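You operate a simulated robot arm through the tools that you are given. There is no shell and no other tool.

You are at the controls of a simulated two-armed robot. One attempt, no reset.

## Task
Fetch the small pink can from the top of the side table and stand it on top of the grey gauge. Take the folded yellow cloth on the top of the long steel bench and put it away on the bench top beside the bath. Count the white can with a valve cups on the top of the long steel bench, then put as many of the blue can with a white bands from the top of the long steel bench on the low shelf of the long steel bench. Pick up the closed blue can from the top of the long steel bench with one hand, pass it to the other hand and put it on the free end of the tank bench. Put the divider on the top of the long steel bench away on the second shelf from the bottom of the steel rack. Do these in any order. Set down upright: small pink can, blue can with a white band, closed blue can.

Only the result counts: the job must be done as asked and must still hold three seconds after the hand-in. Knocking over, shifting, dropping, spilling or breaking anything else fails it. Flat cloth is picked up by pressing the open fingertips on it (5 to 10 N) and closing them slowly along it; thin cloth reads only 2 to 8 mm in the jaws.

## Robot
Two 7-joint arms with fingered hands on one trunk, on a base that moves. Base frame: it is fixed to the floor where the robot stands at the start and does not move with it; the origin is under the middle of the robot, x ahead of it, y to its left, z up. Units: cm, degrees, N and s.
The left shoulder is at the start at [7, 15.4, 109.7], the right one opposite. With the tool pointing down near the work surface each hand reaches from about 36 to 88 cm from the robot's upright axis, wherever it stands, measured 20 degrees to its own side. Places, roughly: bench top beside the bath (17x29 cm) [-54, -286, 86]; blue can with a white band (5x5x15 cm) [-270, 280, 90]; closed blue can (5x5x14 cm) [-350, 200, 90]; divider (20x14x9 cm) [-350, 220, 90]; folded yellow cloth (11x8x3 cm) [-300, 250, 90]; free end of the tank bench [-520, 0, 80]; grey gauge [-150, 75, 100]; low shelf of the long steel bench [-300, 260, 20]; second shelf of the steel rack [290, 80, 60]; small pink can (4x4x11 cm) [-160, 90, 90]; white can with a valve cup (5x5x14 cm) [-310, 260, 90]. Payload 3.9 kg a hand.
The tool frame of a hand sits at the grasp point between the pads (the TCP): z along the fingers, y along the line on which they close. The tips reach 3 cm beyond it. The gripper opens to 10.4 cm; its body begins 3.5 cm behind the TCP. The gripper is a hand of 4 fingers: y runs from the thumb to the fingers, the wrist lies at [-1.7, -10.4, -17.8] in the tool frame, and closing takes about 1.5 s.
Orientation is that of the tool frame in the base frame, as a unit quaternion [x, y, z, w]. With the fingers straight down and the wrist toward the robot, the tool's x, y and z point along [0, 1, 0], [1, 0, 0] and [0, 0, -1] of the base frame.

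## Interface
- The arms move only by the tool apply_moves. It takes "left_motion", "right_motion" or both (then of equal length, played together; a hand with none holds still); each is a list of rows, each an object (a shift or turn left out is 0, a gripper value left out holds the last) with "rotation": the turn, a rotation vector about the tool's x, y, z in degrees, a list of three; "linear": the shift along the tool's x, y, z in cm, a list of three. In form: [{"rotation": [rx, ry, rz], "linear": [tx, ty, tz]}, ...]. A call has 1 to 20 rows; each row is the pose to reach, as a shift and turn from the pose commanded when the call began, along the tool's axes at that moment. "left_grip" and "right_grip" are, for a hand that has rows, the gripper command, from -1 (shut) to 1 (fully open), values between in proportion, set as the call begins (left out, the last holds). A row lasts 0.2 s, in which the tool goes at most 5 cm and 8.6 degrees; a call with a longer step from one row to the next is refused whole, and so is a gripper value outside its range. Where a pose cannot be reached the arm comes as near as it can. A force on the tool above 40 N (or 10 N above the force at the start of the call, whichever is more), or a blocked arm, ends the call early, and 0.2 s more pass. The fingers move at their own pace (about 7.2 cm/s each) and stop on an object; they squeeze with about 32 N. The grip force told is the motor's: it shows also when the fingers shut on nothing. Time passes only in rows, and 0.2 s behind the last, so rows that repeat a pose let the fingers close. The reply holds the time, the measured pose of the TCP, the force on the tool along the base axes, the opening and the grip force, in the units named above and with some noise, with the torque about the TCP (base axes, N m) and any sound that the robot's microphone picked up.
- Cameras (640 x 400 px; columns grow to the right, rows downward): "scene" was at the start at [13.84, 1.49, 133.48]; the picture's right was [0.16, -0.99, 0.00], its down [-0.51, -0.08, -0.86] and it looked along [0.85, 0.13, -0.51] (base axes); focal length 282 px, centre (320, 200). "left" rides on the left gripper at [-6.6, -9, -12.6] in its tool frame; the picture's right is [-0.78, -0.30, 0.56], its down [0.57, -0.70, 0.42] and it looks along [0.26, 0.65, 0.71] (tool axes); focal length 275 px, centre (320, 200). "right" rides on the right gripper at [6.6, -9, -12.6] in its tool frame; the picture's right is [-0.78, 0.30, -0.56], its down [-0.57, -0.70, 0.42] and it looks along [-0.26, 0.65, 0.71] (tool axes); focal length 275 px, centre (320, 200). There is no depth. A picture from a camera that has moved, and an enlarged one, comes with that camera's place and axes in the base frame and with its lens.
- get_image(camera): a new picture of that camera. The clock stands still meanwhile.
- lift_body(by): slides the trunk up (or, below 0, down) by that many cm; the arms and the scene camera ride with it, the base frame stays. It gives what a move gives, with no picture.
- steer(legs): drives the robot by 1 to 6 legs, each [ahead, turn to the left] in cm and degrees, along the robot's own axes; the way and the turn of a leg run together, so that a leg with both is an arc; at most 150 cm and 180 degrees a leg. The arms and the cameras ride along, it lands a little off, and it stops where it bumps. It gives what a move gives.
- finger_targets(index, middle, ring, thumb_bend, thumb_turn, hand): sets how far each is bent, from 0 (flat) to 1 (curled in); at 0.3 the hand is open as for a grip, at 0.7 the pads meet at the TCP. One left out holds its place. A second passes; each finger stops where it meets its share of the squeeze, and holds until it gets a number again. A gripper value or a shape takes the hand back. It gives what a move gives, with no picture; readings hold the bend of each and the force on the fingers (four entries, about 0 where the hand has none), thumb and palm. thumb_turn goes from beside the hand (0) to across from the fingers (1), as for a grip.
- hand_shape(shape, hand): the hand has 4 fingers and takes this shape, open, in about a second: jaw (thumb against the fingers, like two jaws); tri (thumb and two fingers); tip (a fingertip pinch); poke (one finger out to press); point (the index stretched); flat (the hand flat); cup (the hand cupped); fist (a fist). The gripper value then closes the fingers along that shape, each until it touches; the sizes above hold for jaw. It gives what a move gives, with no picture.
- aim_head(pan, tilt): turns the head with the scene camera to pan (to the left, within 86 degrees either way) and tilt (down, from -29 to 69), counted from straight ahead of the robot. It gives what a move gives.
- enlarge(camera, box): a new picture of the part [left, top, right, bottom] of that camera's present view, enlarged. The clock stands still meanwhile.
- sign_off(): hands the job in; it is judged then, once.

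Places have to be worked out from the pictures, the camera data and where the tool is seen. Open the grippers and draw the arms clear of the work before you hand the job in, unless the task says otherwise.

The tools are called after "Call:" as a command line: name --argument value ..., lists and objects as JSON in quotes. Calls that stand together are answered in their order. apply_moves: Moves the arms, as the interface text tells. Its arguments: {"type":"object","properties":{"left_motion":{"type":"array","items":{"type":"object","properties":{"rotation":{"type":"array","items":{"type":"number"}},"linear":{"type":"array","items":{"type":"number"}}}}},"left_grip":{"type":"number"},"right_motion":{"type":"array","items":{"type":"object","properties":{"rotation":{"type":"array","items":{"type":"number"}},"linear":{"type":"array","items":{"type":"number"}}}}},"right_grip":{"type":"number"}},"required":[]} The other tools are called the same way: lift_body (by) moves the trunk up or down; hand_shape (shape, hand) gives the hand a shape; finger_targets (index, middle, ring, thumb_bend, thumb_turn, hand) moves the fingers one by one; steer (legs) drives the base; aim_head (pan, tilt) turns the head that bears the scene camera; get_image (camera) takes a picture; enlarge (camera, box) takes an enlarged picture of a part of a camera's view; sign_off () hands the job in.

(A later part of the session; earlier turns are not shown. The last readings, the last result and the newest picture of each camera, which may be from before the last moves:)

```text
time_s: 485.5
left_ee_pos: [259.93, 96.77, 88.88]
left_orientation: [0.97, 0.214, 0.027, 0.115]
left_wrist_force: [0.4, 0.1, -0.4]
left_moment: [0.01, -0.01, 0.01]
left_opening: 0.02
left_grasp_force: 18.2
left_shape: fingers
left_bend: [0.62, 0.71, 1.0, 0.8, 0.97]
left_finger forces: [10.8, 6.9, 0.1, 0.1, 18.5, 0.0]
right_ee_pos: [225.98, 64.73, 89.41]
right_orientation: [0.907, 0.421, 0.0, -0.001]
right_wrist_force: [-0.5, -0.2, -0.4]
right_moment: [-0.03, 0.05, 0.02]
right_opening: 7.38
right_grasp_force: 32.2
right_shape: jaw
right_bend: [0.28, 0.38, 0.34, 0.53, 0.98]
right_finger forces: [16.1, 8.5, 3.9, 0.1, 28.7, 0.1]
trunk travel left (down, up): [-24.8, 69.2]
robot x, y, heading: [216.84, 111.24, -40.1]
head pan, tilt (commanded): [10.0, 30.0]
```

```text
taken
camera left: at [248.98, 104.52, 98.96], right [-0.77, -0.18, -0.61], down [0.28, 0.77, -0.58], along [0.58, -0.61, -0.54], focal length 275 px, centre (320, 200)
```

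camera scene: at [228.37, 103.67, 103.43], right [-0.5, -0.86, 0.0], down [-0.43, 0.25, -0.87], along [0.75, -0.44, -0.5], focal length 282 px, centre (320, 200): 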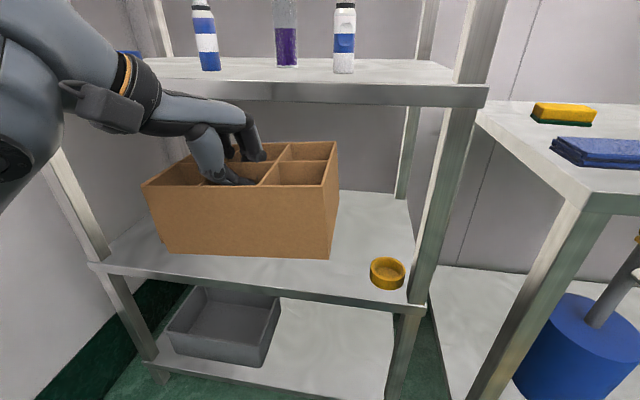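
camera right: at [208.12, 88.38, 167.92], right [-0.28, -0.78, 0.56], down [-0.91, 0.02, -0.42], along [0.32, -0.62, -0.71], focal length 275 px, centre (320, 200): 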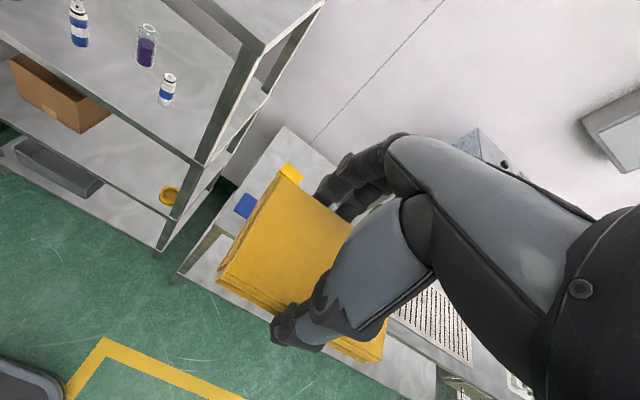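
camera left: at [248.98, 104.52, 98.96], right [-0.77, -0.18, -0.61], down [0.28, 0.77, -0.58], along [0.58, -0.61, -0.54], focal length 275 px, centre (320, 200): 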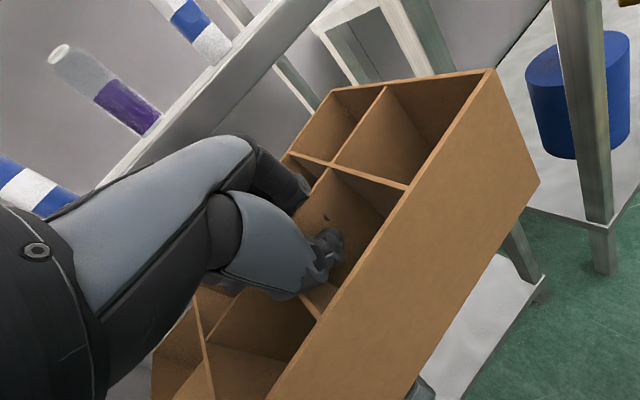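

Hand and divider must come about 20 cm lower before going in. I lower the trunk 12 cm more and the hand 8.5 cm.

Call:
lift_body --by -12

Call:
apply_moves --left_motion '[{"linear": [0, -0.8, 3.3]}, {"linear": [0, -1.5, 6.2]}, {"linear": [0, -2.0, 8.27]}, {"linear": [0, -2.0, 8.27]}]'

Call:
get_image --camera "scene"

```text
time_s: 487.0
left_ee_pos: [259.93, 96.78, 76.94]
left_orientation: [0.97, 0.214, 0.027, 0.115]
left_wrist_force: [-0.2, 0.4, 0.1]
left_moment: [0.01, 0.02, 0.02]
left_opening: 0.01
left_grasp_force: 18.0
left_shape: fingers
left_bend: [0.62, 0.71, 1.0, 0.8, 0.97]
left_finger forces: [10.9, 7.0, 0.0, 0.0, 18.5, 0.1]
right_ee_pos: [225.93, 64.88, 77.38]
right_orientation: [0.907, 0.42, 0.0, 0.0]
right_wrist_force: [0.4, -0.3, -0.3]
right_moment: [-0.02, 0.03, 0.01]
right_opening: 7.35
right_grasp_force: 32.0
right_shape: jaw
right_bend: [0.28, 0.38, 0.34, 0.53, 0.98]
right_finger forces: [16.2, 8.5, 4.0, 0.0, 28.6, 0.0]
trunk travel left (down, up): [-12.8, 81.2]
robot x, y, heading: [216.62, 111.24, -40.4]
head pan, tilt (commanded): [10.0, 30.0]
```

```text
time_s: 488.0
left_ee_pos: [259.91, 96.8, 75.75]
left_orientation: [0.97, 0.214, 0.026, 0.115]
left_wrist_force: [0.6, 0.2, 0.4]
left_moment: [0.02, 0.01, 0.0]
left_opening: 0.01
left_grasp_force: 18.6
left_shape: fingers
left_bend: [0.62, 0.71, 1.0, 0.8, 0.97]
left_finger forces: [10.8, 6.9, 0.1, 0.0, 18.5, 0.0]
left hand out of reach, approached as far as the arm can: row 1, 2, 3, 4
right_ee_pos: [226.08, 64.75, 77.4]
right_orientation: [0.907, 0.42, 0.0, -0.001]
right_wrist_force: [0.7, -0.4, -0.8]
right_moment: [-0.03, 0.02, -0.01]
right_opening: 7.35
right_grasp_force: 32.3
right_shape: jaw
right_bend: [0.28, 0.38, 0.34, 0.53, 0.98]
right_finger forces: [16.2, 8.5, 3.9, 0.1, 28.6, 0.1]
trunk travel left (down, up): [-12.8, 81.2]
robot x, y, heading: [216.47, 111.44, -40.3]
head pan, tilt (commanded): [10.0, 30.0]
```

```text
taken
camera scene: at [228.38, 103.68, 91.44], right [-0.5, -0.86, 0.0], down [-0.43, 0.25, -0.87], along [0.75, -0.44, -0.5], focal length 282 px, centre (320, 200)
```

scene: 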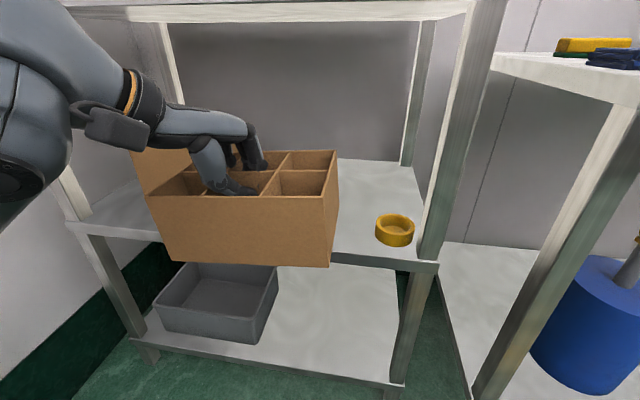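

Near the body the hand cannot go lower, so I lower the trunk 8 cm more, then slide the divider forward onto the shelf area.

Call:
lift_body --by -8

Call:
get_image --camera "scene"

```text
time_s: 489.2
left_ee_pos: [259.88, 96.78, 67.75]
left_orientation: [0.97, 0.213, 0.027, 0.114]
left_wrist_force: [-0.4, -0.9, -0.4]
left_moment: [-0.02, 0.03, 0.02]
left_opening: 0.0
left_grasp_force: 18.2
left_shape: fingers
left_bend: [0.62, 0.71, 1.0, 0.8, 0.97]
left_finger forces: [10.8, 6.9, 0.1, 0.0, 18.5, 0.0]
right_ee_pos: [225.89, 64.97, 69.52]
right_orientation: [0.908, 0.42, 0.0, -0.001]
right_wrist_force: [-0.1, -0.1, -0.7]
right_moment: [-0.01, 0.0, 0.01]
right_opening: 7.38
right_grasp_force: 32.2
right_shape: jaw
right_bend: [0.28, 0.38, 0.34, 0.53, 0.98]
right_finger forces: [16.2, 8.5, 3.9, 0.0, 28.6, 0.0]
trunk travel left (down, up): [-4.8, 89.2]
robot x, y, heading: [216.79, 111.65, -40.2]
head pan, tilt (commanded): [10.0, 30.0]
```

```text
taken
camera scene: at [228.37, 103.69, 83.44], right [-0.5, -0.86, 0.0], down [-0.43, 0.25, -0.87], along [0.75, -0.44, -0.5], focal length 282 px, centre (320, 200)
```

scene: 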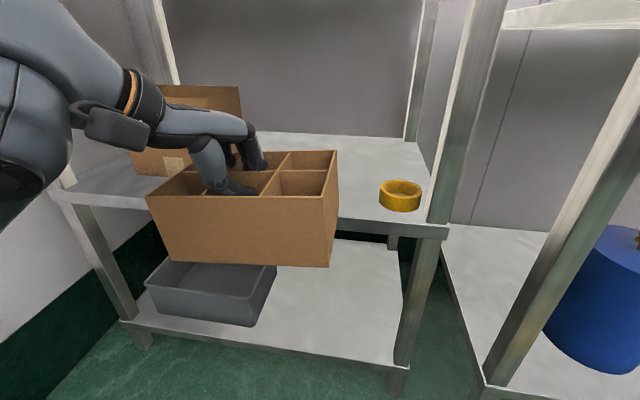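

The divider's bottom is ~4 cm above shelf level and lined up with the gap. I move it forward halfway and check.

Call:
apply_moves --left_motion '[{"linear": [1.66, 3.29, 0.8]}, {"linear": [3.32, 6.58, 1.61]}, {"linear": [4.98, 9.87, 2.41]}, {"linear": [4.98, 9.87, 2.41]}]'

Call:
get_image --camera "scene"

Call:
get_image --camera "left"

```text
time_s: 490.2
left_ee_pos: [268.66, 89.56, 67.63]
left_orientation: [0.97, 0.213, 0.027, 0.115]
left_wrist_force: [0.5, -0.9, -0.2]
left_moment: [-0.01, 0.04, -0.01]
left_opening: 0.0
left_grasp_force: 17.8
left_shape: fingers
left_bend: [0.62, 0.71, 1.0, 0.8, 0.97]
left_finger forces: [10.7, 7.0, 0.1, 0.0, 18.5, 0.1]
right_ee_pos: [226.04, 64.73, 69.4]
right_orientation: [0.907, 0.421, 0.0, -0.001]
right_wrist_force: [-0.6, -0.8, -0.5]
right_moment: [0.01, -0.03, -0.03]
right_opening: 7.38
right_grasp_force: 31.4
right_shape: jaw
right_bend: [0.28, 0.38, 0.34, 0.53, 0.98]
right_finger forces: [16.1, 8.5, 4.0, 0.0, 28.6, 0.2]
trunk travel left (down, up): [-4.8, 89.2]
robot x, y, heading: [216.95, 111.87, -40.5]
head pan, tilt (commanded): [10.0, 30.0]
```

```text
taken
camera scene: at [228.38, 103.67, 83.43], right [-0.5, -0.86, 0.0], down [-0.43, 0.25, -0.87], along [0.75, -0.44, -0.5], focal length 282 px, centre (320, 200)
```

scene: 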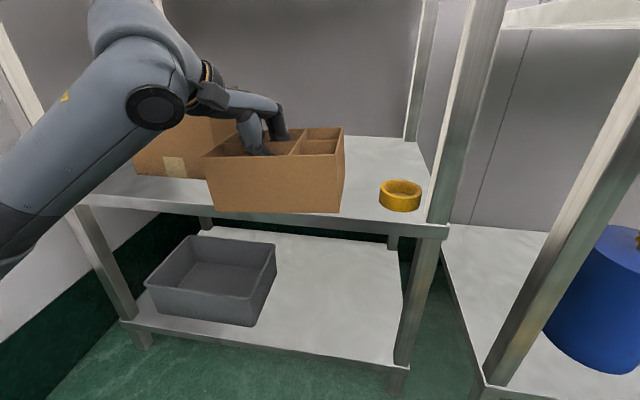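

```text
taken
camera left: at [257.74, 97.34, 77.78], right [-0.77, -0.18, -0.61], down [0.28, 0.77, -0.58], along [0.58, -0.61, -0.54], focal length 275 px, centre (320, 200)
```

left: 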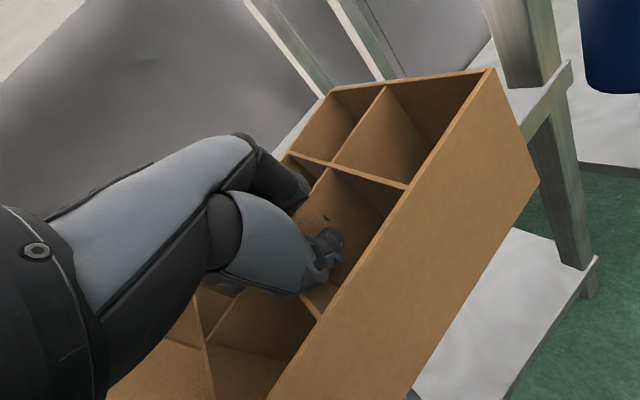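

All clear; I advance the rest of the way.

Call:
apply_moves --left_motion '[{"linear": [1.66, 3.29, 0.8]}, {"linear": [3.32, 6.58, 1.61]}, {"linear": [4.99, 9.87, 2.42]}, {"linear": [4.99, 9.87, 2.42]}]'

Call:
get_image --camera "scene"

Call:
get_image --camera "left"

```text
time_s: 491.2
left_ee_pos: [277.52, 82.52, 67.68]
left_orientation: [0.97, 0.213, 0.027, 0.116]
left_wrist_force: [-0.4, 0.1, -0.6]
left_moment: [-0.02, 0.03, 0.02]
left_opening: 0.0
left_grasp_force: 18.0
left_shape: fingers
left_bend: [0.62, 0.71, 1.0, 0.8, 0.97]
left_finger forces: [10.9, 6.8, 0.1, 0.0, 18.4, 0.0]
right_ee_pos: [225.99, 64.87, 69.37]
right_orientation: [0.908, 0.42, 0.001, -0.001]
right_wrist_force: [0.5, 0.0, -1.1]
right_moment: [-0.04, 0.01, 0.0]
right_opening: 7.36
right_grasp_force: 32.1
right_shape: jaw
right_bend: [0.28, 0.38, 0.34, 0.53, 0.98]
right_finger forces: [16.1, 8.5, 3.9, 0.0, 28.6, 0.0]
trunk travel left (down, up): [-4.8, 89.2]
robot x, y, heading: [217.2, 111.47, -40.2]
head pan, tilt (commanded): [10.0, 30.0]
```

```text
taken
camera scene: at [228.38, 103.67, 83.43], right [-0.5, -0.86, 0.0], down [-0.43, 0.25, -0.87], along [0.75, -0.44, -0.5], focal length 282 px, centre (320, 200)
```

scene: 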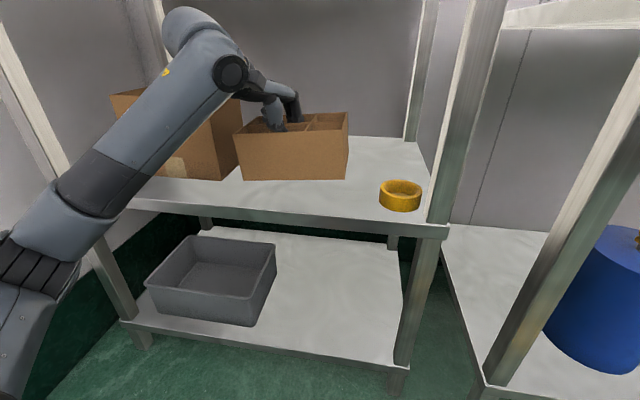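

```text
taken
camera left: at [266.6, 90.28, 77.76], right [-0.77, -0.18, -0.61], down [0.28, 0.77, -0.58], along [0.58, -0.61, -0.54], focal length 275 px, centre (320, 200)
```

left: 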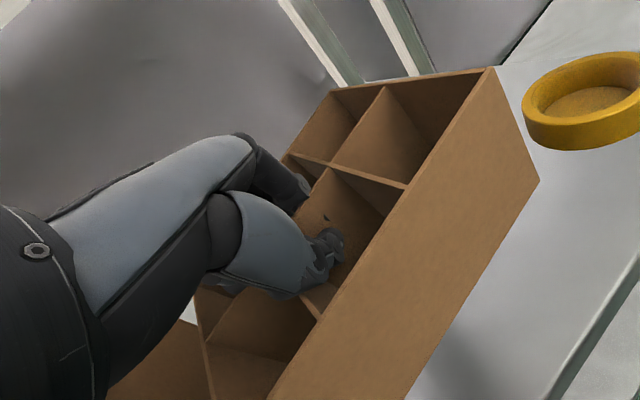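

The divider is over the free spot. I lower it slowly until it touches the shelf.

Call:
apply_moves --left_motion '[{"linear": [0, -0.35, 1.46]}, {"linear": [0, -0.7, 2.92]}, {"linear": [0, -0.82, 3.4]}, {"linear": [0, -0.91, 3.8]}, {"linear": [0, -1.0, 4.1]}, {"linear": [0, -1.0, 4.1]}]'

Call:
get_image --camera "scene"

```text
time_s: 492.6
left_ee_pos: [277.31, 82.44, 63.74]
left_orientation: [0.97, 0.212, 0.028, 0.116]
left_wrist_force: [-3.2, -3.8, 13.2]
left_moment: [0.97, 0.13, 0.29]
left_opening: 0.0
left_grasp_force: 28.4
left_shape: fingers
left_bend: [0.63, 0.71, 1.0, 0.79, 0.96]
left_finger forces: [10.5, 7.5, 0.0, 0.0, 39.2, 0.1]
right_ee_pos: [225.83, 64.68, 69.39]
right_orientation: [0.908, 0.42, -0.001, 0.001]
right_wrist_force: [-0.4, 0.1, -0.2]
right_moment: [0.0, -0.02, -0.02]
right_opening: 7.34
right_grasp_force: 31.7
right_shape: jaw
right_bend: [0.28, 0.38, 0.34, 0.53, 0.98]
right_finger forces: [16.2, 8.5, 3.9, 0.0, 28.6, 0.1]
trunk travel left (down, up): [-4.8, 89.2]
robot x, y, heading: [216.69, 111.65, -40.0]
head pan, tilt (commanded): [10.0, 30.0]
```

```text
taken
camera scene: at [228.23, 103.68, 83.47], right [-0.5, -0.86, 0.0], down [-0.43, 0.25, -0.87], along [0.75, -0.44, -0.5], focal length 282 px, centre (320, 200)
```

scene: 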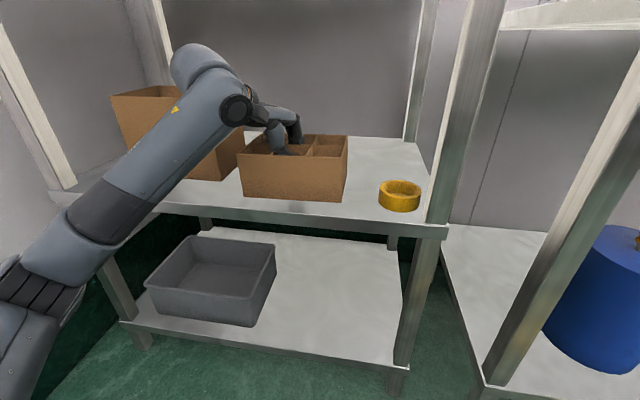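

Touching with 13 N. I unload slightly and open the fingers only a little within the cells.

Call:
apply_moves --left_motion '[{"linear": [0, 0.04, -0.15]}, {"linear": [0, 0.04, -0.2]}]'

Call:
finger_targets --hand "left" --index 0.48 --middle 0.52 --thumb_bend 0.66

Call:
get_image --camera "left"

Call:
get_image --camera "scene"

```text
time_s: 493.2
left_ee_pos: [277.37, 82.52, 63.78]
left_orientation: [0.97, 0.214, 0.027, 0.114]
left_wrist_force: [-1.2, -2.4, 7.6]
left_moment: [0.52, 0.04, 0.13]
left_opening: 0.0
left_grasp_force: 23.9
left_shape: fingers
left_bend: [0.63, 0.71, 1.0, 0.79, 0.96]
left_finger forces: [10.3, 7.9, 0.3, 0.0, 29.8, 0.0]
right_ee_pos: [225.85, 64.96, 69.5]
right_orientation: [0.908, 0.42, 0.0, 0.0]
right_wrist_force: [-0.4, 0.1, -0.4]
right_moment: [-0.01, 0.0, -0.04]
right_opening: 7.38
right_grasp_force: 32.2
right_shape: jaw
right_bend: [0.28, 0.38, 0.34, 0.53, 0.98]
right_finger forces: [16.1, 8.5, 4.0, 0.0, 28.6, 0.0]
trunk travel left (down, up): [-4.8, 89.2]
robot x, y, heading: [216.96, 111.47, -40.3]
head pan, tilt (commanded): [10.0, 30.0]
```

```text
time_s: 494.2
left_ee_pos: [277.37, 82.62, 63.71]
left_orientation: [0.97, 0.214, 0.027, 0.115]
left_wrist_force: [0.0, -0.6, 0.6]
left_moment: [-0.02, 0.0, -0.04]
left_opening: 3.55
left_grasp_force: 0.2
left_shape: fingers
left_bend: [0.48, 0.52, 1.0, 0.66, 0.99]
left_finger forces: [0.0, 0.0, 0.2, 0.0, 0.1, 0.0]
right_ee_pos: [225.92, 64.81, 69.32]
right_orientation: [0.908, 0.42, -0.001, -0.001]
right_wrist_force: [0.5, -0.4, 0.1]
right_moment: [-0.01, -0.01, -0.03]
right_opening: 7.35
right_grasp_force: 31.7
right_shape: jaw
right_bend: [0.28, 0.38, 0.34, 0.53, 0.98]
right_finger forces: [16.3, 8.6, 3.9, 0.1, 28.7, 0.1]
trunk travel left (down, up): [-4.8, 89.2]
robot x, y, heading: [216.65, 111.45, -40.3]
head pan, tilt (commanded): [10.0, 30.0]
```

```text
taken
camera left: at [266.54, 90.26, 73.79], right [-0.77, -0.18, -0.61], down [0.28, 0.77, -0.58], along [0.58, -0.61, -0.54], focal length 275 px, centre (320, 200)
```

left: 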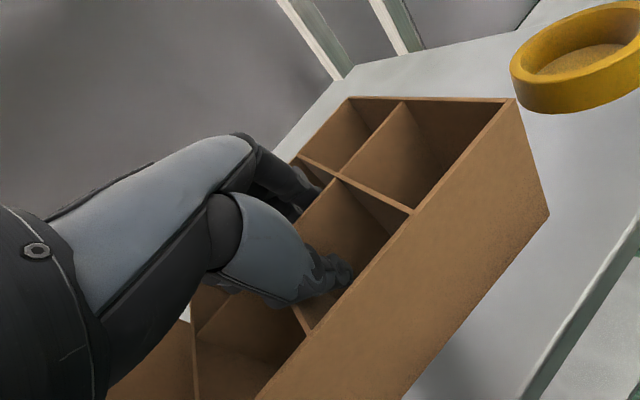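

```text
taken
camera scene: at [228.37, 103.68, 83.43], right [-0.5, -0.86, 0.0], down [-0.43, 0.25, -0.87], along [0.75, -0.44, -0.5], focal length 282 px, centre (320, 200)
```

scene: 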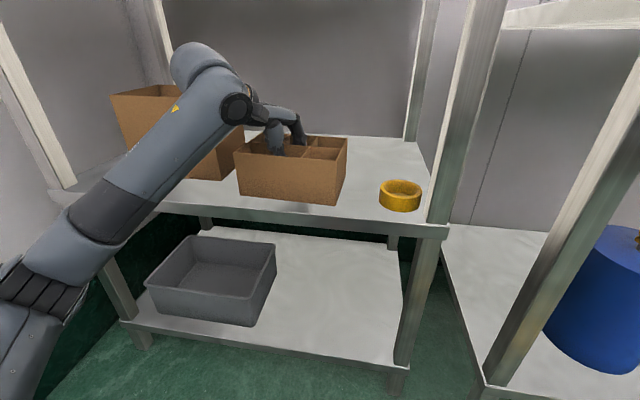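

The divider sits flat on the shelf. I raise the hand out of the cells and then retract it from the rack.

Call:
apply_moves --left_motion '[{"linear": [0, 0.4, -1.7]}, {"linear": [0, 0.85, -3.5]}, {"linear": [0, 1.25, -5.2]}, {"linear": [0, 1.25, -5.2]}]'

Call:
get_image --camera "left"

Call:
get_image --camera "scene"

```text
time_s: 495.2
left_ee_pos: [277.34, 82.54, 69.06]
left_orientation: [0.97, 0.214, 0.027, 0.114]
left_wrist_force: [0.0, -0.5, 0.1]
left_moment: [0.03, 0.0, -0.01]
left_opening: 3.53
left_grasp_force: 0.0
left_shape: fingers
left_bend: [0.48, 0.52, 1.0, 0.66, 0.99]
left_finger forces: [0.0, 0.1, 0.0, 0.0, 0.1, 0.1]
right_ee_pos: [225.94, 64.86, 69.41]
right_orientation: [0.907, 0.42, -0.001, 0.0]
right_wrist_force: [0.7, -1.4, 0.0]
right_moment: [0.01, 0.02, -0.02]
right_opening: 7.34
right_grasp_force: 31.5
right_shape: jaw
right_bend: [0.28, 0.38, 0.34, 0.53, 0.98]
right_finger forces: [16.2, 8.5, 3.8, 0.0, 28.6, 0.0]
trunk travel left (down, up): [-4.8, 89.2]
robot x, y, heading: [216.57, 111.07, -40.3]
head pan, tilt (commanded): [10.0, 30.0]
```

```text
taken
camera left: at [266.5, 90.31, 79.11], right [-0.77, -0.18, -0.61], down [0.28, 0.77, -0.58], along [0.58, -0.61, -0.54], focal length 275 px, centre (320, 200)
```

left: 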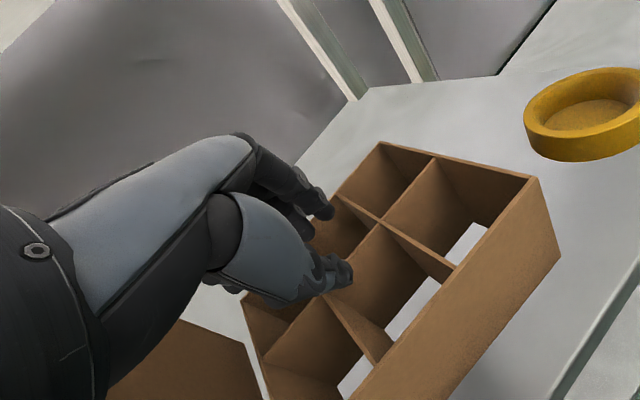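

```text
taken
camera scene: at [228.37, 103.67, 83.44], right [-0.5, -0.86, 0.0], down [-0.43, 0.25, -0.87], along [0.75, -0.44, -0.5], focal length 282 px, centre (320, 200)
```

scene: 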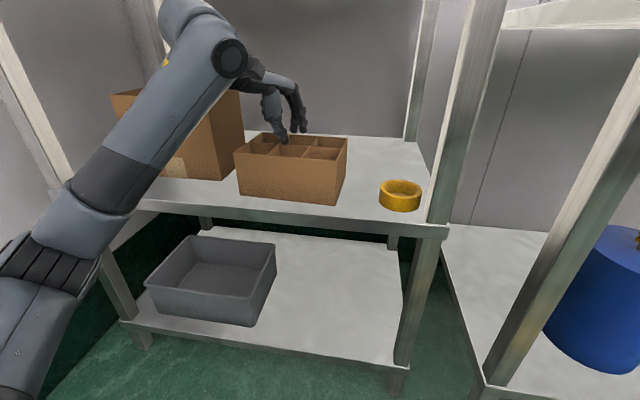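

Fingers are just above the rim. I raise 1.2 cm more and retract straight back.

Call:
apply_moves --left_motion '[{"linear": [0, 0.28, -1.17]}, {"linear": [-1.58, -3.0, -1.98]}, {"linear": [-3.16, -6.4, -2.8]}, {"linear": [-4.74, -9.7, -3.6]}, {"linear": [-6.3, -13.0, -4.4]}, {"linear": [-7.9, -16.4, -5.2]}, {"linear": [-9.47, -19.7, -6.05]}, {"linear": [-9.47, -19.7, -6.05]}]'

Call:
get_image --camera "scene"

```text
time_s: 497.0
left_ee_pos: [260.17, 97.35, 70.23]
left_orientation: [0.97, 0.213, 0.027, 0.116]
left_wrist_force: [0.7, -0.3, 0.0]
left_moment: [0.01, 0.03, -0.02]
left_opening: 3.56
left_grasp_force: 0.2
left_shape: fingers
left_bend: [0.48, 0.52, 1.0, 0.66, 0.99]
left_finger forces: [0.1, 0.0, 0.1, 0.0, 0.1, 0.1]
right_ee_pos: [225.89, 64.74, 69.43]
right_orientation: [0.907, 0.42, 0.0, -0.001]
right_wrist_force: [-0.1, 0.7, -0.7]
right_moment: [-0.03, -0.03, 0.01]
right_opening: 7.35
right_grasp_force: 31.6
right_shape: jaw
right_bend: [0.28, 0.38, 0.34, 0.53, 0.98]
right_finger forces: [16.2, 8.5, 3.9, 0.0, 28.6, 0.0]
trunk travel left (down, up): [-4.8, 89.2]
robot x, y, heading: [217.08, 111.6, -40.3]
head pan, tilt (commanded): [10.0, 30.0]
```

```text
taken
camera scene: at [228.37, 103.68, 83.44], right [-0.5, -0.86, 0.0], down [-0.43, 0.25, -0.87], along [0.75, -0.44, -0.5], focal length 282 px, centre (320, 200)
```

scene: 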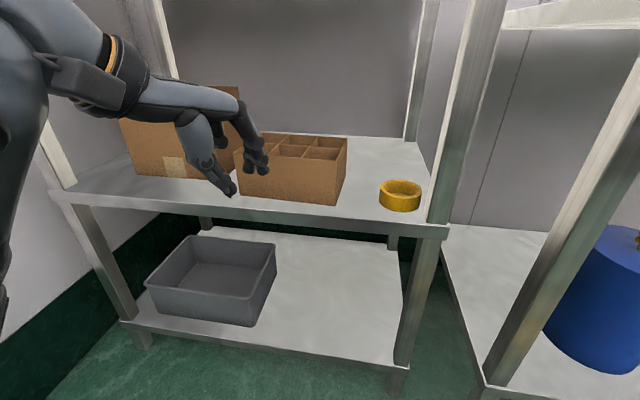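

The divider is put away on the second shelf. I back off, raise the trunk, and restore the left hand to neutral.

Call:
steer --legs '[[-30, 0]]'

Call:
lift_body --by 40

Call:
lift_body --by 40

Call:
hand_shape --hand "left" --shape "jaw"

Call:
apply_moves --left_motion '[{"rotation": [7, 0, 0]}, {"rotation": [13.4, 0, 0]}, {"rotation": [13.4, 0, 0]}]'

Call:
apply_moves --left_motion '[{"rotation": [0, 0, -8]}, {"rotation": [0, 0, -16]}, {"rotation": [0, 0, -24]}, {"rotation": [0, 0, -24]}]'

```text
time_s: 499.1
left_ee_pos: [237.4, 116.58, 70.12]
left_orientation: [0.97, 0.213, 0.027, 0.115]
left_wrist_force: [0.2, -0.7, 0.1]
left_moment: [0.05, 0.0, 0.0]
left_opening: 3.56
left_grasp_force: 0.0
left_shape: fingers
left_bend: [0.48, 0.52, 1.0, 0.66, 0.99]
left_finger forces: [0.0, 0.0, 0.0, 0.0, 0.0, 0.1]
right_ee_pos: [203.11, 84.16, 69.41]
right_orientation: [0.908, 0.419, -0.001, -0.001]
right_wrist_force: [-0.5, -0.1, -0.1]
right_moment: [0.04, 0.01, 0.01]
right_opening: 7.4
right_grasp_force: 32.3
right_shape: jaw
right_bend: [0.28, 0.38, 0.34, 0.53, 0.98]
right_finger forces: [16.3, 8.5, 3.9, 0.1, 28.6, 0.0]
trunk travel left (down, up): [-4.8, 89.2]
robot x, y, heading: [194.15, 130.6, -40.5]
head pan, tilt (commanded): [10.0, 30.0]
```

```text
time_s: 502.9
left_ee_pos: [237.55, 116.66, 110.15]
left_orientation: [0.97, 0.213, 0.026, 0.115]
left_wrist_force: [0.4, 0.1, 0.6]
left_moment: [0.02, 0.01, -0.04]
left_opening: 3.53
left_grasp_force: 0.0
left_shape: fingers
left_bend: [0.48, 0.52, 1.0, 0.66, 0.99]
left_finger forces: [0.1, 0.0, 0.0, 0.0, 0.0, 0.1]
right_ee_pos: [203.19, 84.18, 109.38]
right_orientation: [0.908, 0.42, 0.0, 0.0]
right_wrist_force: [-0.4, -0.4, -0.2]
right_moment: [0.01, -0.01, -0.02]
right_opening: 7.36
right_grasp_force: 32.1
right_shape: jaw
right_bend: [0.28, 0.38, 0.34, 0.53, 0.98]
right_finger forces: [16.2, 8.4, 3.9, 0.0, 28.5, 0.1]
trunk travel left (down, up): [-44.8, 49.2]
robot x, y, heading: [194.11, 131.08, -40.4]
head pan, tilt (commanded): [10.0, 30.0]
```

```text
time_s: 506.7
left_ee_pos: [237.5, 116.58, 150.26]
left_orientation: [0.97, 0.213, 0.028, 0.115]
left_wrist_force: [-1.0, 0.3, 0.3]
left_moment: [0.0, 0.0, -0.02]
left_opening: 3.52
left_grasp_force: 0.0
left_shape: fingers
left_bend: [0.48, 0.52, 1.0, 0.66, 0.99]
left_finger forces: [0.0, 0.1, 0.0, 0.0, 0.0, 0.0]
right_ee_pos: [203.18, 84.25, 149.44]
right_orientation: [0.908, 0.42, -0.001, -0.001]
right_wrist_force: [0.8, -0.1, -1.1]
right_moment: [0.03, 0.02, -0.01]
right_opening: 7.34
right_grasp_force: 32.2
right_shape: jaw
right_bend: [0.28, 0.38, 0.34, 0.53, 0.98]
right_finger forces: [16.1, 8.5, 3.9, 0.0, 28.6, 0.0]
trunk travel left (down, up): [-84.8, 9.2]
robot x, y, heading: [193.86, 130.78, -40.3]
head pan, tilt (commanded): [10.0, 30.0]
```

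```text
time_s: 507.6
left_ee_pos: [237.42, 116.56, 150.27]
left_orientation: [0.97, 0.213, 0.027, 0.115]
left_wrist_force: [-0.8, 0.8, -0.6]
left_moment: [-0.02, -0.03, -0.04]
left_opening: 10.36
left_grasp_force: 0.1
left_shape: jaw
left_bend: [0.3, 0.3, 0.3, 0.3, 0.97]
left_finger forces: [0.0, 0.1, 0.1, 0.0, 0.0, 0.0]
right_ee_pos: [203.07, 84.34, 149.36]
right_orientation: [0.908, 0.419, 0.0, -0.002]
right_wrist_force: [0.2, -0.1, -0.4]
right_moment: [-0.02, 0.0, -0.01]
right_opening: 7.37
right_grasp_force: 32.3
right_shape: jaw
right_bend: [0.28, 0.38, 0.34, 0.53, 0.98]
right_finger forces: [16.2, 8.6, 3.8, 0.0, 28.6, 0.0]
trunk travel left (down, up): [-84.8, 9.2]
robot x, y, heading: [193.97, 130.56, -40.2]
head pan, tilt (commanded): [10.0, 30.0]
```

```text
time_s: 508.4
left_ee_pos: [237.49, 116.55, 150.25]
left_orientation: [0.977, 0.215, 0.001, 0.001]
left_wrist_force: [0.0, 0.4, -0.5]
left_moment: [0.0, -0.05, -0.02]
left_opening: 10.39
left_grasp_force: 0.1
left_shape: jaw
left_bend: [0.3, 0.3, 0.3, 0.3, 0.97]
left_finger forces: [0.0, 0.1, 0.0, 0.0, 0.0, 0.0]
right_ee_pos: [203.06, 84.3, 149.46]
right_orientation: [0.908, 0.419, 0.0, -0.001]
right_wrist_force: [1.0, 0.5, -0.3]
right_moment: [-0.02, -0.04, 0.0]
right_opening: 7.35
right_grasp_force: 32.1
right_shape: jaw
right_bend: [0.28, 0.38, 0.34, 0.53, 0.98]
right_finger forces: [16.3, 8.4, 3.9, 0.1, 28.7, 0.0]
trunk travel left (down, up): [-84.8, 9.2]
robot x, y, heading: [193.98, 130.68, -40.2]
head pan, tilt (commanded): [10.0, 30.0]
```

```text
time_s: 509.4
left_ee_pos: [237.39, 116.34, 150.12]
left_orientation: [0.91, 0.414, 0.002, 0.002]
left_wrist_force: [-0.1, -0.2, -0.7]
left_moment: [0.06, 0.02, -0.02]
left_opening: 10.37
left_grasp_force: 0.1
left_shape: jaw
left_bend: [0.3, 0.3, 0.3, 0.3, 0.97]
left_finger forces: [0.1, 0.0, 0.0, 0.0, 0.0, 0.1]
right_ee_pos: [202.98, 84.1, 149.43]
right_orientation: [0.908, 0.42, 0.0, -0.001]
right_wrist_force: [-1.1, 0.6, -1.3]
right_moment: [0.0, 0.01, -0.01]
right_opening: 7.36
right_grasp_force: 32.2
right_shape: jaw
right_bend: [0.28, 0.38, 0.34, 0.53, 0.98]
right_finger forces: [16.3, 8.5, 3.9, 0.0, 28.7, 0.1]
trunk travel left (down, up): [-84.8, 9.2]
robot x, y, heading: [194.07, 130.78, -40.3]
head pan, tilt (commanded): [10.0, 30.0]
```

Now the cloth: I turn and drive along the bench row toward the bath bench near [-54,-286].

Call:
steer --legs '[[0, -87.5], [110, 0], [110, 0], [110, 0]]'

Call:
aim_head --pan 35 --tilt 25

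Call:
get_image --camera "scene"

```text
time_s: 529.1
left_ee_pos: [-12.39, -177.5, 150.15]
left_orientation: [0.949, -0.316, -0.001, 0.003]
left_wrist_force: [-0.3, -0.3, -0.4]
left_moment: [-0.05, 0.03, -0.04]
left_opening: 10.35
left_grasp_force: 0.1
left_shape: jaw
left_bend: [0.3, 0.3, 0.3, 0.3, 0.97]
left_finger forces: [0.0, 0.0, 0.1, 0.0, 0.1, 0.1]
right_ee_pos: [-47.22, -145.75, 149.48]
right_orientation: [0.951, -0.309, -0.001, 0.0]
right_wrist_force: [0.5, 0.3, -0.6]
right_moment: [0.01, 0.01, -0.01]
right_opening: 7.33
right_grasp_force: 31.7
right_shape: jaw
right_bend: [0.28, 0.38, 0.34, 0.53, 0.98]
right_finger forces: [16.1, 8.4, 3.8, 0.1, 28.5, 0.1]
trunk travel left (down, up): [-84.8, 9.2]
robot x, y, heading: [-1.41, -133.22, -126.1]
head pan, tilt (commanded): [10.0, 30.0]
```

```text
time_s: 530.0
left_ee_pos: [-12.54, -177.65, 150.15]
left_orientation: [0.949, -0.316, 0.0, 0.002]
left_wrist_force: [0.0, 0.6, -0.1]
left_moment: [-0.01, 0.05, -0.03]
left_opening: 10.37
left_grasp_force: 0.1
left_shape: jaw
left_bend: [0.3, 0.3, 0.3, 0.3, 0.97]
left_finger forces: [0.0, 0.1, 0.0, 0.1, 0.0, 0.0]
right_ee_pos: [-47.33, -145.77, 149.47]
right_orientation: [0.951, -0.309, 0.0, 0.0]
right_wrist_force: [0.0, 1.3, -0.7]
right_moment: [0.03, 0.0, 0.04]
right_opening: 7.35
right_grasp_force: 32.0
right_shape: jaw
right_bend: [0.28, 0.38, 0.34, 0.53, 0.98]
right_finger forces: [16.1, 8.4, 3.9, 0.0, 28.5, 0.1]
trunk travel left (down, up): [-84.8, 9.2]
robot x, y, heading: [-1.55, -133.35, -126.0]
head pan, tilt (commanded): [35.0, 25.0]
```

```text
taken
camera scene: at [-4.75, -146.45, 164.23], right [-1.0, 0.02, 0.0], down [0.01, 0.42, -0.91], along [-0.02, -0.91, -0.42], focal length 282 px, centre (320, 200)
```

scene: 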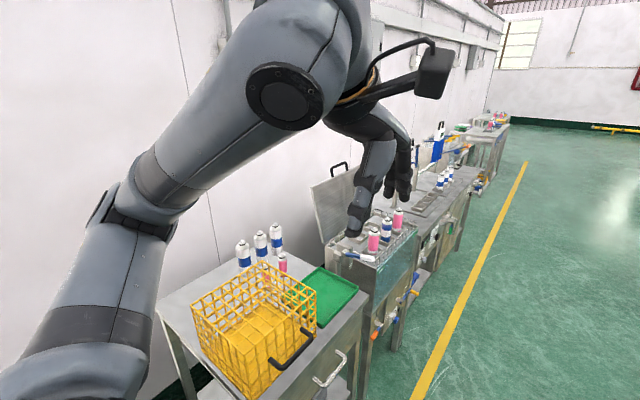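

The bath unit and its surroundings come into view on my left. I drive to about [-88,-229] and turn to face the bench.

Call:
steer --legs '[[0, -6.2], [64, 0], [64, 0], [0, 92]]'

Call:
aim_head --pan 0 --tilt 45

Call:
get_image --camera "scene"

Call:
get_image --camera "left"

Call:
get_image --camera "right"

```text
time_s: 541.2
left_ee_pos: [-43.9, -242.49, 150.18]
left_orientation: [0.908, 0.418, 0.002, 0.001]
left_wrist_force: [0.1, -0.1, 0.9]
left_moment: [-0.03, -0.01, 0.01]
left_opening: 10.37
left_grasp_force: 0.0
left_shape: jaw
left_bend: [0.3, 0.3, 0.3, 0.3, 0.97]
left_finger forces: [0.1, 0.0, 0.0, 0.1, 0.2, 0.1]
right_ee_pos: [-77.87, -275.25, 149.4]
right_orientation: [0.905, 0.426, -0.001, -0.001]
right_wrist_force: [-0.1, -0.1, -0.8]
right_moment: [0.01, -0.03, -0.02]
right_opening: 7.37
right_grasp_force: 32.1
right_shape: jaw
right_bend: [0.28, 0.38, 0.34, 0.53, 0.98]
right_finger forces: [16.1, 8.3, 3.9, 0.0, 28.3, 0.0]
trunk travel left (down, up): [-84.8, 9.2]
robot x, y, heading: [-87.55, -228.51, -39.2]
head pan, tilt (commanded): [35.0, 25.0]
```

```text
time_s: 542.2
left_ee_pos: [-43.84, -242.46, 150.14]
left_orientation: [0.908, 0.42, 0.002, 0.001]
left_wrist_force: [-0.3, -1.1, 0.8]
left_moment: [0.0, -0.03, -0.02]
left_opening: 10.38
left_grasp_force: 0.0
left_shape: jaw
left_bend: [0.3, 0.3, 0.3, 0.3, 0.97]
left_finger forces: [0.0, 0.0, 0.0, 0.0, 0.1, 0.1]
right_ee_pos: [-77.76, -275.23, 149.35]
right_orientation: [0.905, 0.426, 0.0, -0.001]
right_wrist_force: [0.2, 0.7, 0.3]
right_moment: [0.02, 0.02, 0.01]
right_opening: 7.37
right_grasp_force: 32.1
right_shape: jaw
right_bend: [0.28, 0.38, 0.34, 0.53, 0.98]
right_finger forces: [16.0, 8.3, 4.0, 0.0, 28.2, 0.1]
trunk travel left (down, up): [-84.8, 9.2]
robot x, y, heading: [-87.15, -228.78, -39.6]
head pan, tilt (commanded): [0.0, 45.0]
```

```text
taken
camera scene: at [-77.4, -237.1, 161.18], right [-0.64, -0.77, 0.0], down [-0.54, 0.45, -0.71], along [0.55, -0.45, -0.71], focal length 282 px, centre (320, 200)
```

scene: 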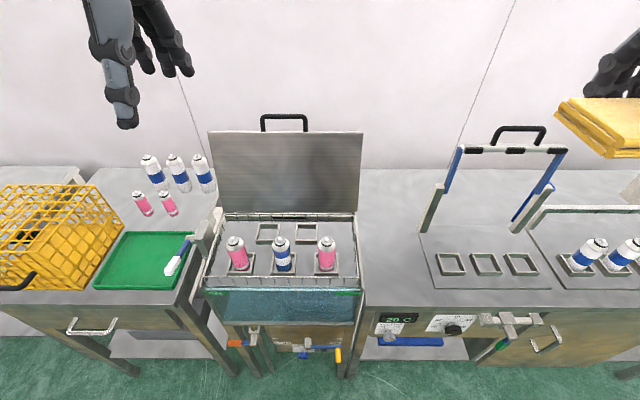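

```text
taken
camera left: at [-55.0, -241.64, 162.72], right [-0.73, -0.4, -0.56], down [-0.16, 0.89, -0.43], along [0.67, -0.22, -0.71], focal length 275 px, centre (320, 200)
```

left: 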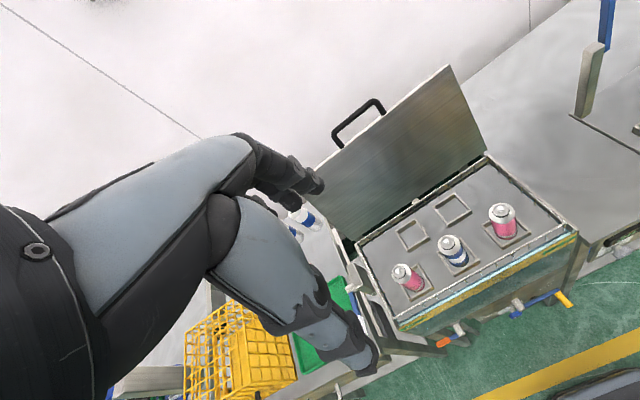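

```text
taken
camera right: at [-80.5, -264.49, 161.93], right [-0.27, -0.79, 0.56], down [-0.91, 0.01, -0.42], along [0.33, -0.62, -0.71], focal length 275 px, centre (320, 200)
```

right: 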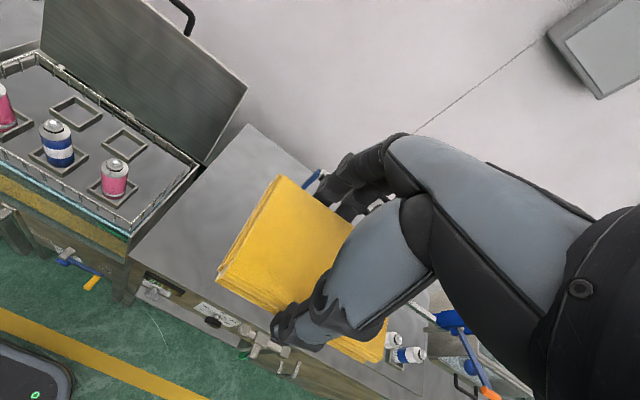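

The free steel strip between the bath and the next station (centre ≈[-54.5,-286]) is the target. I lower the trunk to working height and bring the cloth above it.

Call:
lift_body --by -29

Call:
apply_moves --right_motion '[{"linear": [0.5, 3.5, 0]}, {"linear": [1.2, 7, 0]}, {"linear": [2, 10.5, 0]}, {"linear": [3, 14, 0]}, {"linear": [4, 17.5, 0]}, {"linear": [5.3, 21, 1]}, {"linear": [6.6, 24.5, 2]}, {"linear": [6.6, 24.5, 4]}, {"linear": [6.6, 24.5, 4]}]'

Call:
get_image --camera "right"

Call:
get_image --camera "scene"

```text
time_s: 545.2
left_ee_pos: [-43.87, -242.53, 121.11]
left_orientation: [0.908, 0.419, 0.001, 0.002]
left_wrist_force: [0.4, -0.1, -0.2]
left_moment: [-0.02, 0.04, -0.02]
left_opening: 10.36
left_grasp_force: 0.0
left_shape: jaw
left_bend: [0.3, 0.3, 0.3, 0.3, 0.97]
left_finger forces: [0.1, 0.0, 0.0, 0.0, 0.0, 0.0]
right_ee_pos: [-77.8, -275.28, 120.37]
right_orientation: [0.905, 0.425, 0.0, -0.001]
right_wrist_force: [-0.4, -0.6, 0.1]
right_moment: [0.02, -0.01, 0.03]
right_opening: 7.34
right_grasp_force: 32.1
right_shape: jaw
right_bend: [0.28, 0.38, 0.34, 0.53, 0.98]
right_finger forces: [16.1, 8.3, 3.9, 0.0, 28.3, 0.0]
trunk travel left (down, up): [-55.8, 38.2]
robot x, y, heading: [-87.73, -228.66, -39.6]
head pan, tilt (commanded): [0.0, 45.0]
```

```text
time_s: 547.2
left_ee_pos: [-43.76, -242.48, 121.18]
left_orientation: [0.908, 0.419, 0.001, 0.002]
left_wrist_force: [0.2, 0.1, -0.4]
left_moment: [-0.05, -0.03, 0.0]
left_opening: 10.36
left_grasp_force: 0.1
left_shape: jaw
left_bend: [0.3, 0.3, 0.3, 0.3, 0.97]
left_finger forces: [0.0, 0.0, 0.0, 0.0, 0.0, 0.0]
right_ee_pos: [-54.71, -285.77, 116.33]
right_orientation: [0.905, 0.426, 0.0, -0.001]
right_wrist_force: [0.8, -0.6, -0.1]
right_moment: [0.02, -0.02, 0.01]
right_opening: 7.34
right_grasp_force: 32.2
right_shape: jaw
right_bend: [0.28, 0.38, 0.34, 0.53, 0.98]
right_finger forces: [16.1, 8.5, 3.8, 0.0, 28.4, 0.0]
trunk travel left (down, up): [-55.8, 38.2]
robot x, y, heading: [-87.13, -228.89, -39.8]
head pan, tilt (commanded): [0.0, 45.0]
```

```text
taken
camera right: at [-57.4, -275.02, 128.87], right [-0.27, -0.79, 0.56], down [-0.91, 0.01, -0.42], along [0.33, -0.62, -0.71], focal length 275 px, centre (320, 200)
```

right: 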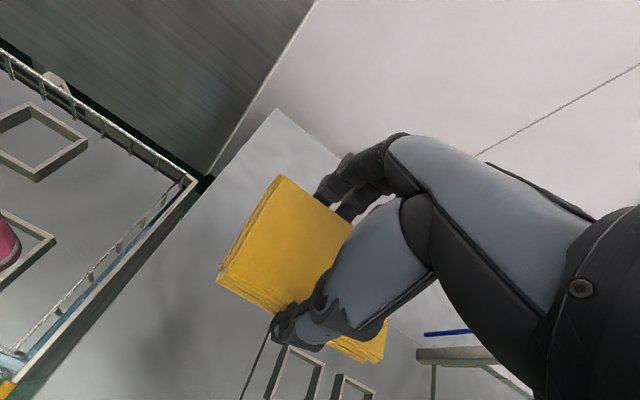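

```text
taken
camera scene: at [-77.38, -237.1, 132.17], right [-0.64, -0.77, 0.0], down [-0.54, 0.45, -0.71], along [0.54, -0.45, -0.71], focal length 282 px, centre (320, 200)
```

scene: 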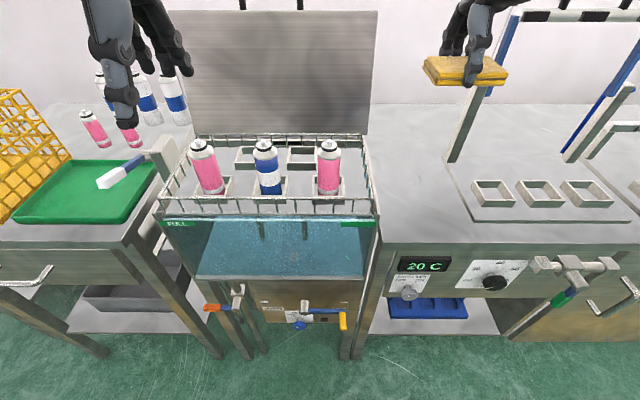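

The cloth hangs centred over the strip. I descend most of the way, then slowly to contact.

Call:
apply_moves --right_motion '[{"linear": [0, 0, 4]}, {"linear": [0, 0, 8]}, {"linear": [0, 0, 12]}, {"linear": [0, 0, 16]}, {"linear": [0, 0, 20]}, {"linear": [0, 0, 22]}, {"linear": [0, 0, 22]}]'

Call:
get_image --camera "right"

Call:
get_image --camera "scene"

```text
time_s: 548.8
left_ee_pos: [-43.8, -242.47, 121.19]
left_orientation: [0.908, 0.419, 0.001, 0.001]
left_wrist_force: [1.6, -0.2, 0.7]
left_moment: [0.0, 0.02, 0.03]
left_opening: 10.38
left_grasp_force: 0.1
left_shape: jaw
left_bend: [0.3, 0.3, 0.3, 0.3, 0.97]
left_finger forces: [0.0, 0.1, 0.1, 0.0, 0.0, 0.1]
right_ee_pos: [-54.69, -285.77, 94.36]
right_orientation: [0.905, 0.426, -0.001, -0.002]
right_wrist_force: [-0.6, -0.3, -0.9]
right_moment: [-0.02, -0.01, -0.04]
right_opening: 7.35
right_grasp_force: 32.0
right_shape: jaw
right_bend: [0.28, 0.38, 0.34, 0.53, 0.98]
right_finger forces: [16.0, 8.3, 3.9, 0.1, 28.3, 0.1]
trunk travel left (down, up): [-55.8, 38.2]
robot x, y, heading: [-87.72, -228.67, -39.6]
head pan, tilt (commanded): [0.0, 45.0]
```

```text
taken
camera right: at [-57.43, -275.03, 107.01], right [-0.27, -0.79, 0.56], down [-0.91, 0.01, -0.42], along [0.33, -0.62, -0.71], focal length 275 px, centre (320, 200)
```

right: 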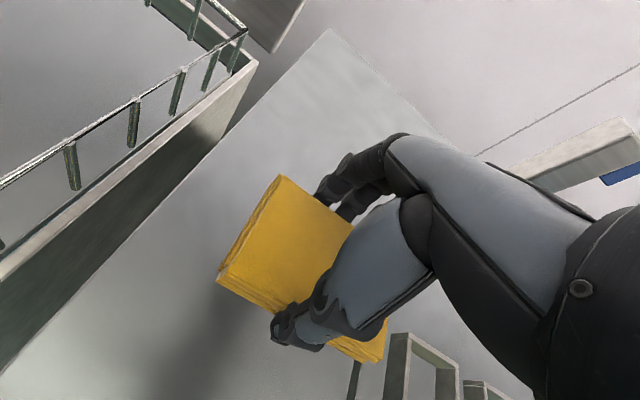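

```text
taken
camera scene: at [-77.41, -237.1, 132.17], right [-0.64, -0.77, 0.0], down [-0.54, 0.45, -0.71], along [0.54, -0.45, -0.71], focal length 282 px, centre (320, 200)
```

scene: 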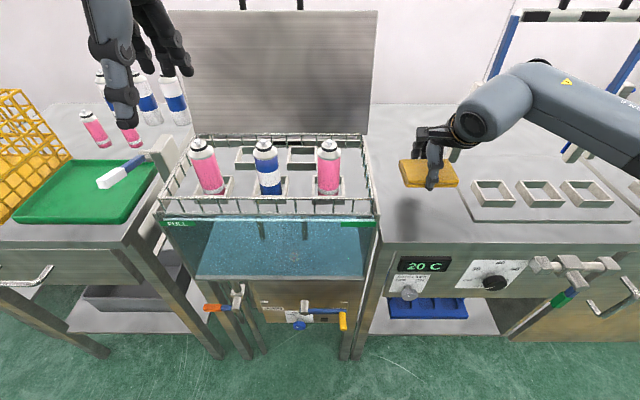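

Positions check out: 5 cm margins on both sides. I lower the last centimetres slowly.

Call:
apply_moves --right_motion '[{"linear": [0, 0, 2]}, {"linear": [0, 0, 3.2]}, {"linear": [0, 0, 3.7]}, {"linear": [0, 0, 4.0]}, {"linear": [0, 0, 4.3]}, {"linear": [0, 0, 4.6]}, {"linear": [0, 0, 4.9]}]'

```text
time_s: 550.4
left_ee_pos: [-43.81, -242.49, 121.12]
left_orientation: [0.908, 0.418, 0.001, 0.001]
left_wrist_force: [0.0, -0.4, -0.2]
left_moment: [-0.01, -0.01, -0.01]
left_opening: 10.39
left_grasp_force: 0.0
left_shape: jaw
left_bend: [0.3, 0.3, 0.3, 0.3, 0.97]
left_finger forces: [0.0, 0.0, 0.0, 0.1, 0.1, 0.0]
right_ee_pos: [-54.69, -285.82, 89.5]
right_orientation: [0.905, 0.425, -0.001, -0.001]
right_wrist_force: [0.0, 0.0, -0.2]
right_moment: [-0.01, -0.01, 0.05]
right_opening: 7.3
right_grasp_force: 32.1
right_shape: jaw
right_bend: [0.28, 0.38, 0.34, 0.53, 0.98]
right_finger forces: [16.0, 8.3, 3.9, 0.0, 28.3, 0.0]
trunk travel left (down, up): [-55.8, 38.2]
robot x, y, heading: [-87.59, -228.68, -39.6]
head pan, tilt (commanded): [0.0, 45.0]
```

No contact yet at TCP z 89.5; I continue in small steps.

Call:
apply_moves --right_motion '[{"linear": [0, 0, 0.3]}, {"linear": [0, 0, 0.6]}, {"linear": [0, 0, 0.9]}, {"linear": [0, 0, 1.1]}, {"linear": [0, 0, 1.1]}]'

Call:
get_image --camera "right"

Call:
enlarge --camera "scene" --box '[350, 120, 510, 220]'

```text
time_s: 551.6
left_ee_pos: [-44.02, -242.24, 121.34]
left_orientation: [0.908, 0.419, 0.002, 0.003]
left_wrist_force: [-0.2, 0.6, 0.1]
left_moment: [-0.03, -0.01, 0.01]
left_opening: 10.36
left_grasp_force: 0.0
left_shape: jaw
left_bend: [0.3, 0.3, 0.3, 0.3, 0.97]
left_finger forces: [0.1, 0.0, 0.0, 0.1, 0.0, 0.0]
right_ee_pos: [-54.77, -285.71, 89.17]
right_orientation: [0.905, 0.425, 0.004, 0.005]
right_wrist_force: [0.5, -5.1, 35.5]
right_moment: [0.15, 0.4, -0.13]
right_opening: 7.23
right_grasp_force: 32.1
right_shape: jaw
right_bend: [0.28, 0.37, 0.34, 0.53, 0.99]
right_finger forces: [19.0, 10.2, 4.9, 0.1, 31.9, 0.0]
trunk travel left (down, up): [-55.8, 38.2]
robot x, y, heading: [-87.46, -228.57, -39.8]
head pan, tilt (commanded): [0.0, 45.0]
```

```text
taken
camera right: at [-57.61, -274.86, 101.48], right [-0.27, -0.78, 0.56], down [-0.9, 0.0, -0.43], along [0.34, -0.62, -0.71], focal length 275 px, centre (320, 200)
```

right: 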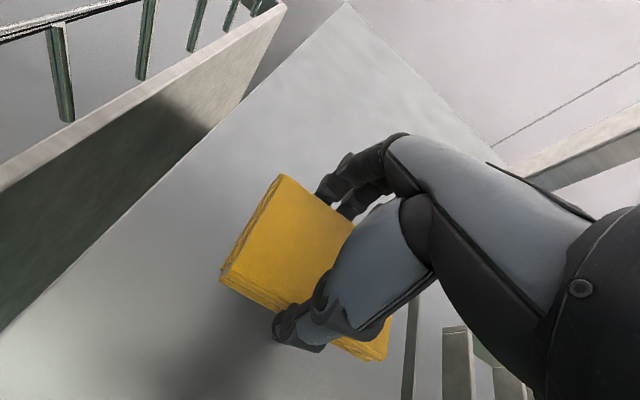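

```text
4.00 times, centred on (430, 170) of scene
camera zoom: at [-77.66, -236.74, 132.25], right [-0.64, -0.77, 0.0], down [-0.54, 0.45, -0.71], along [0.55, -0.45, -0.7], focal length 1126 px, centre (-120, 320)
```

zoom: 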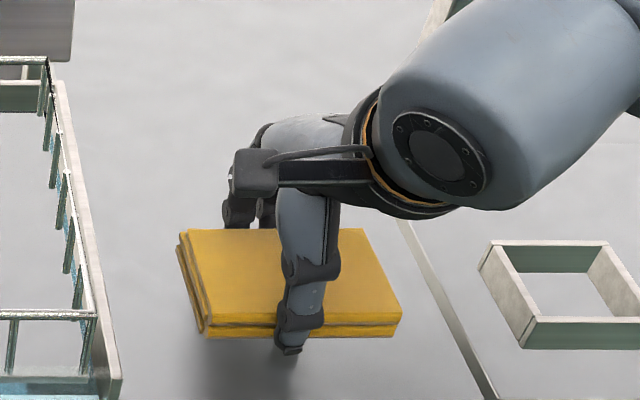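

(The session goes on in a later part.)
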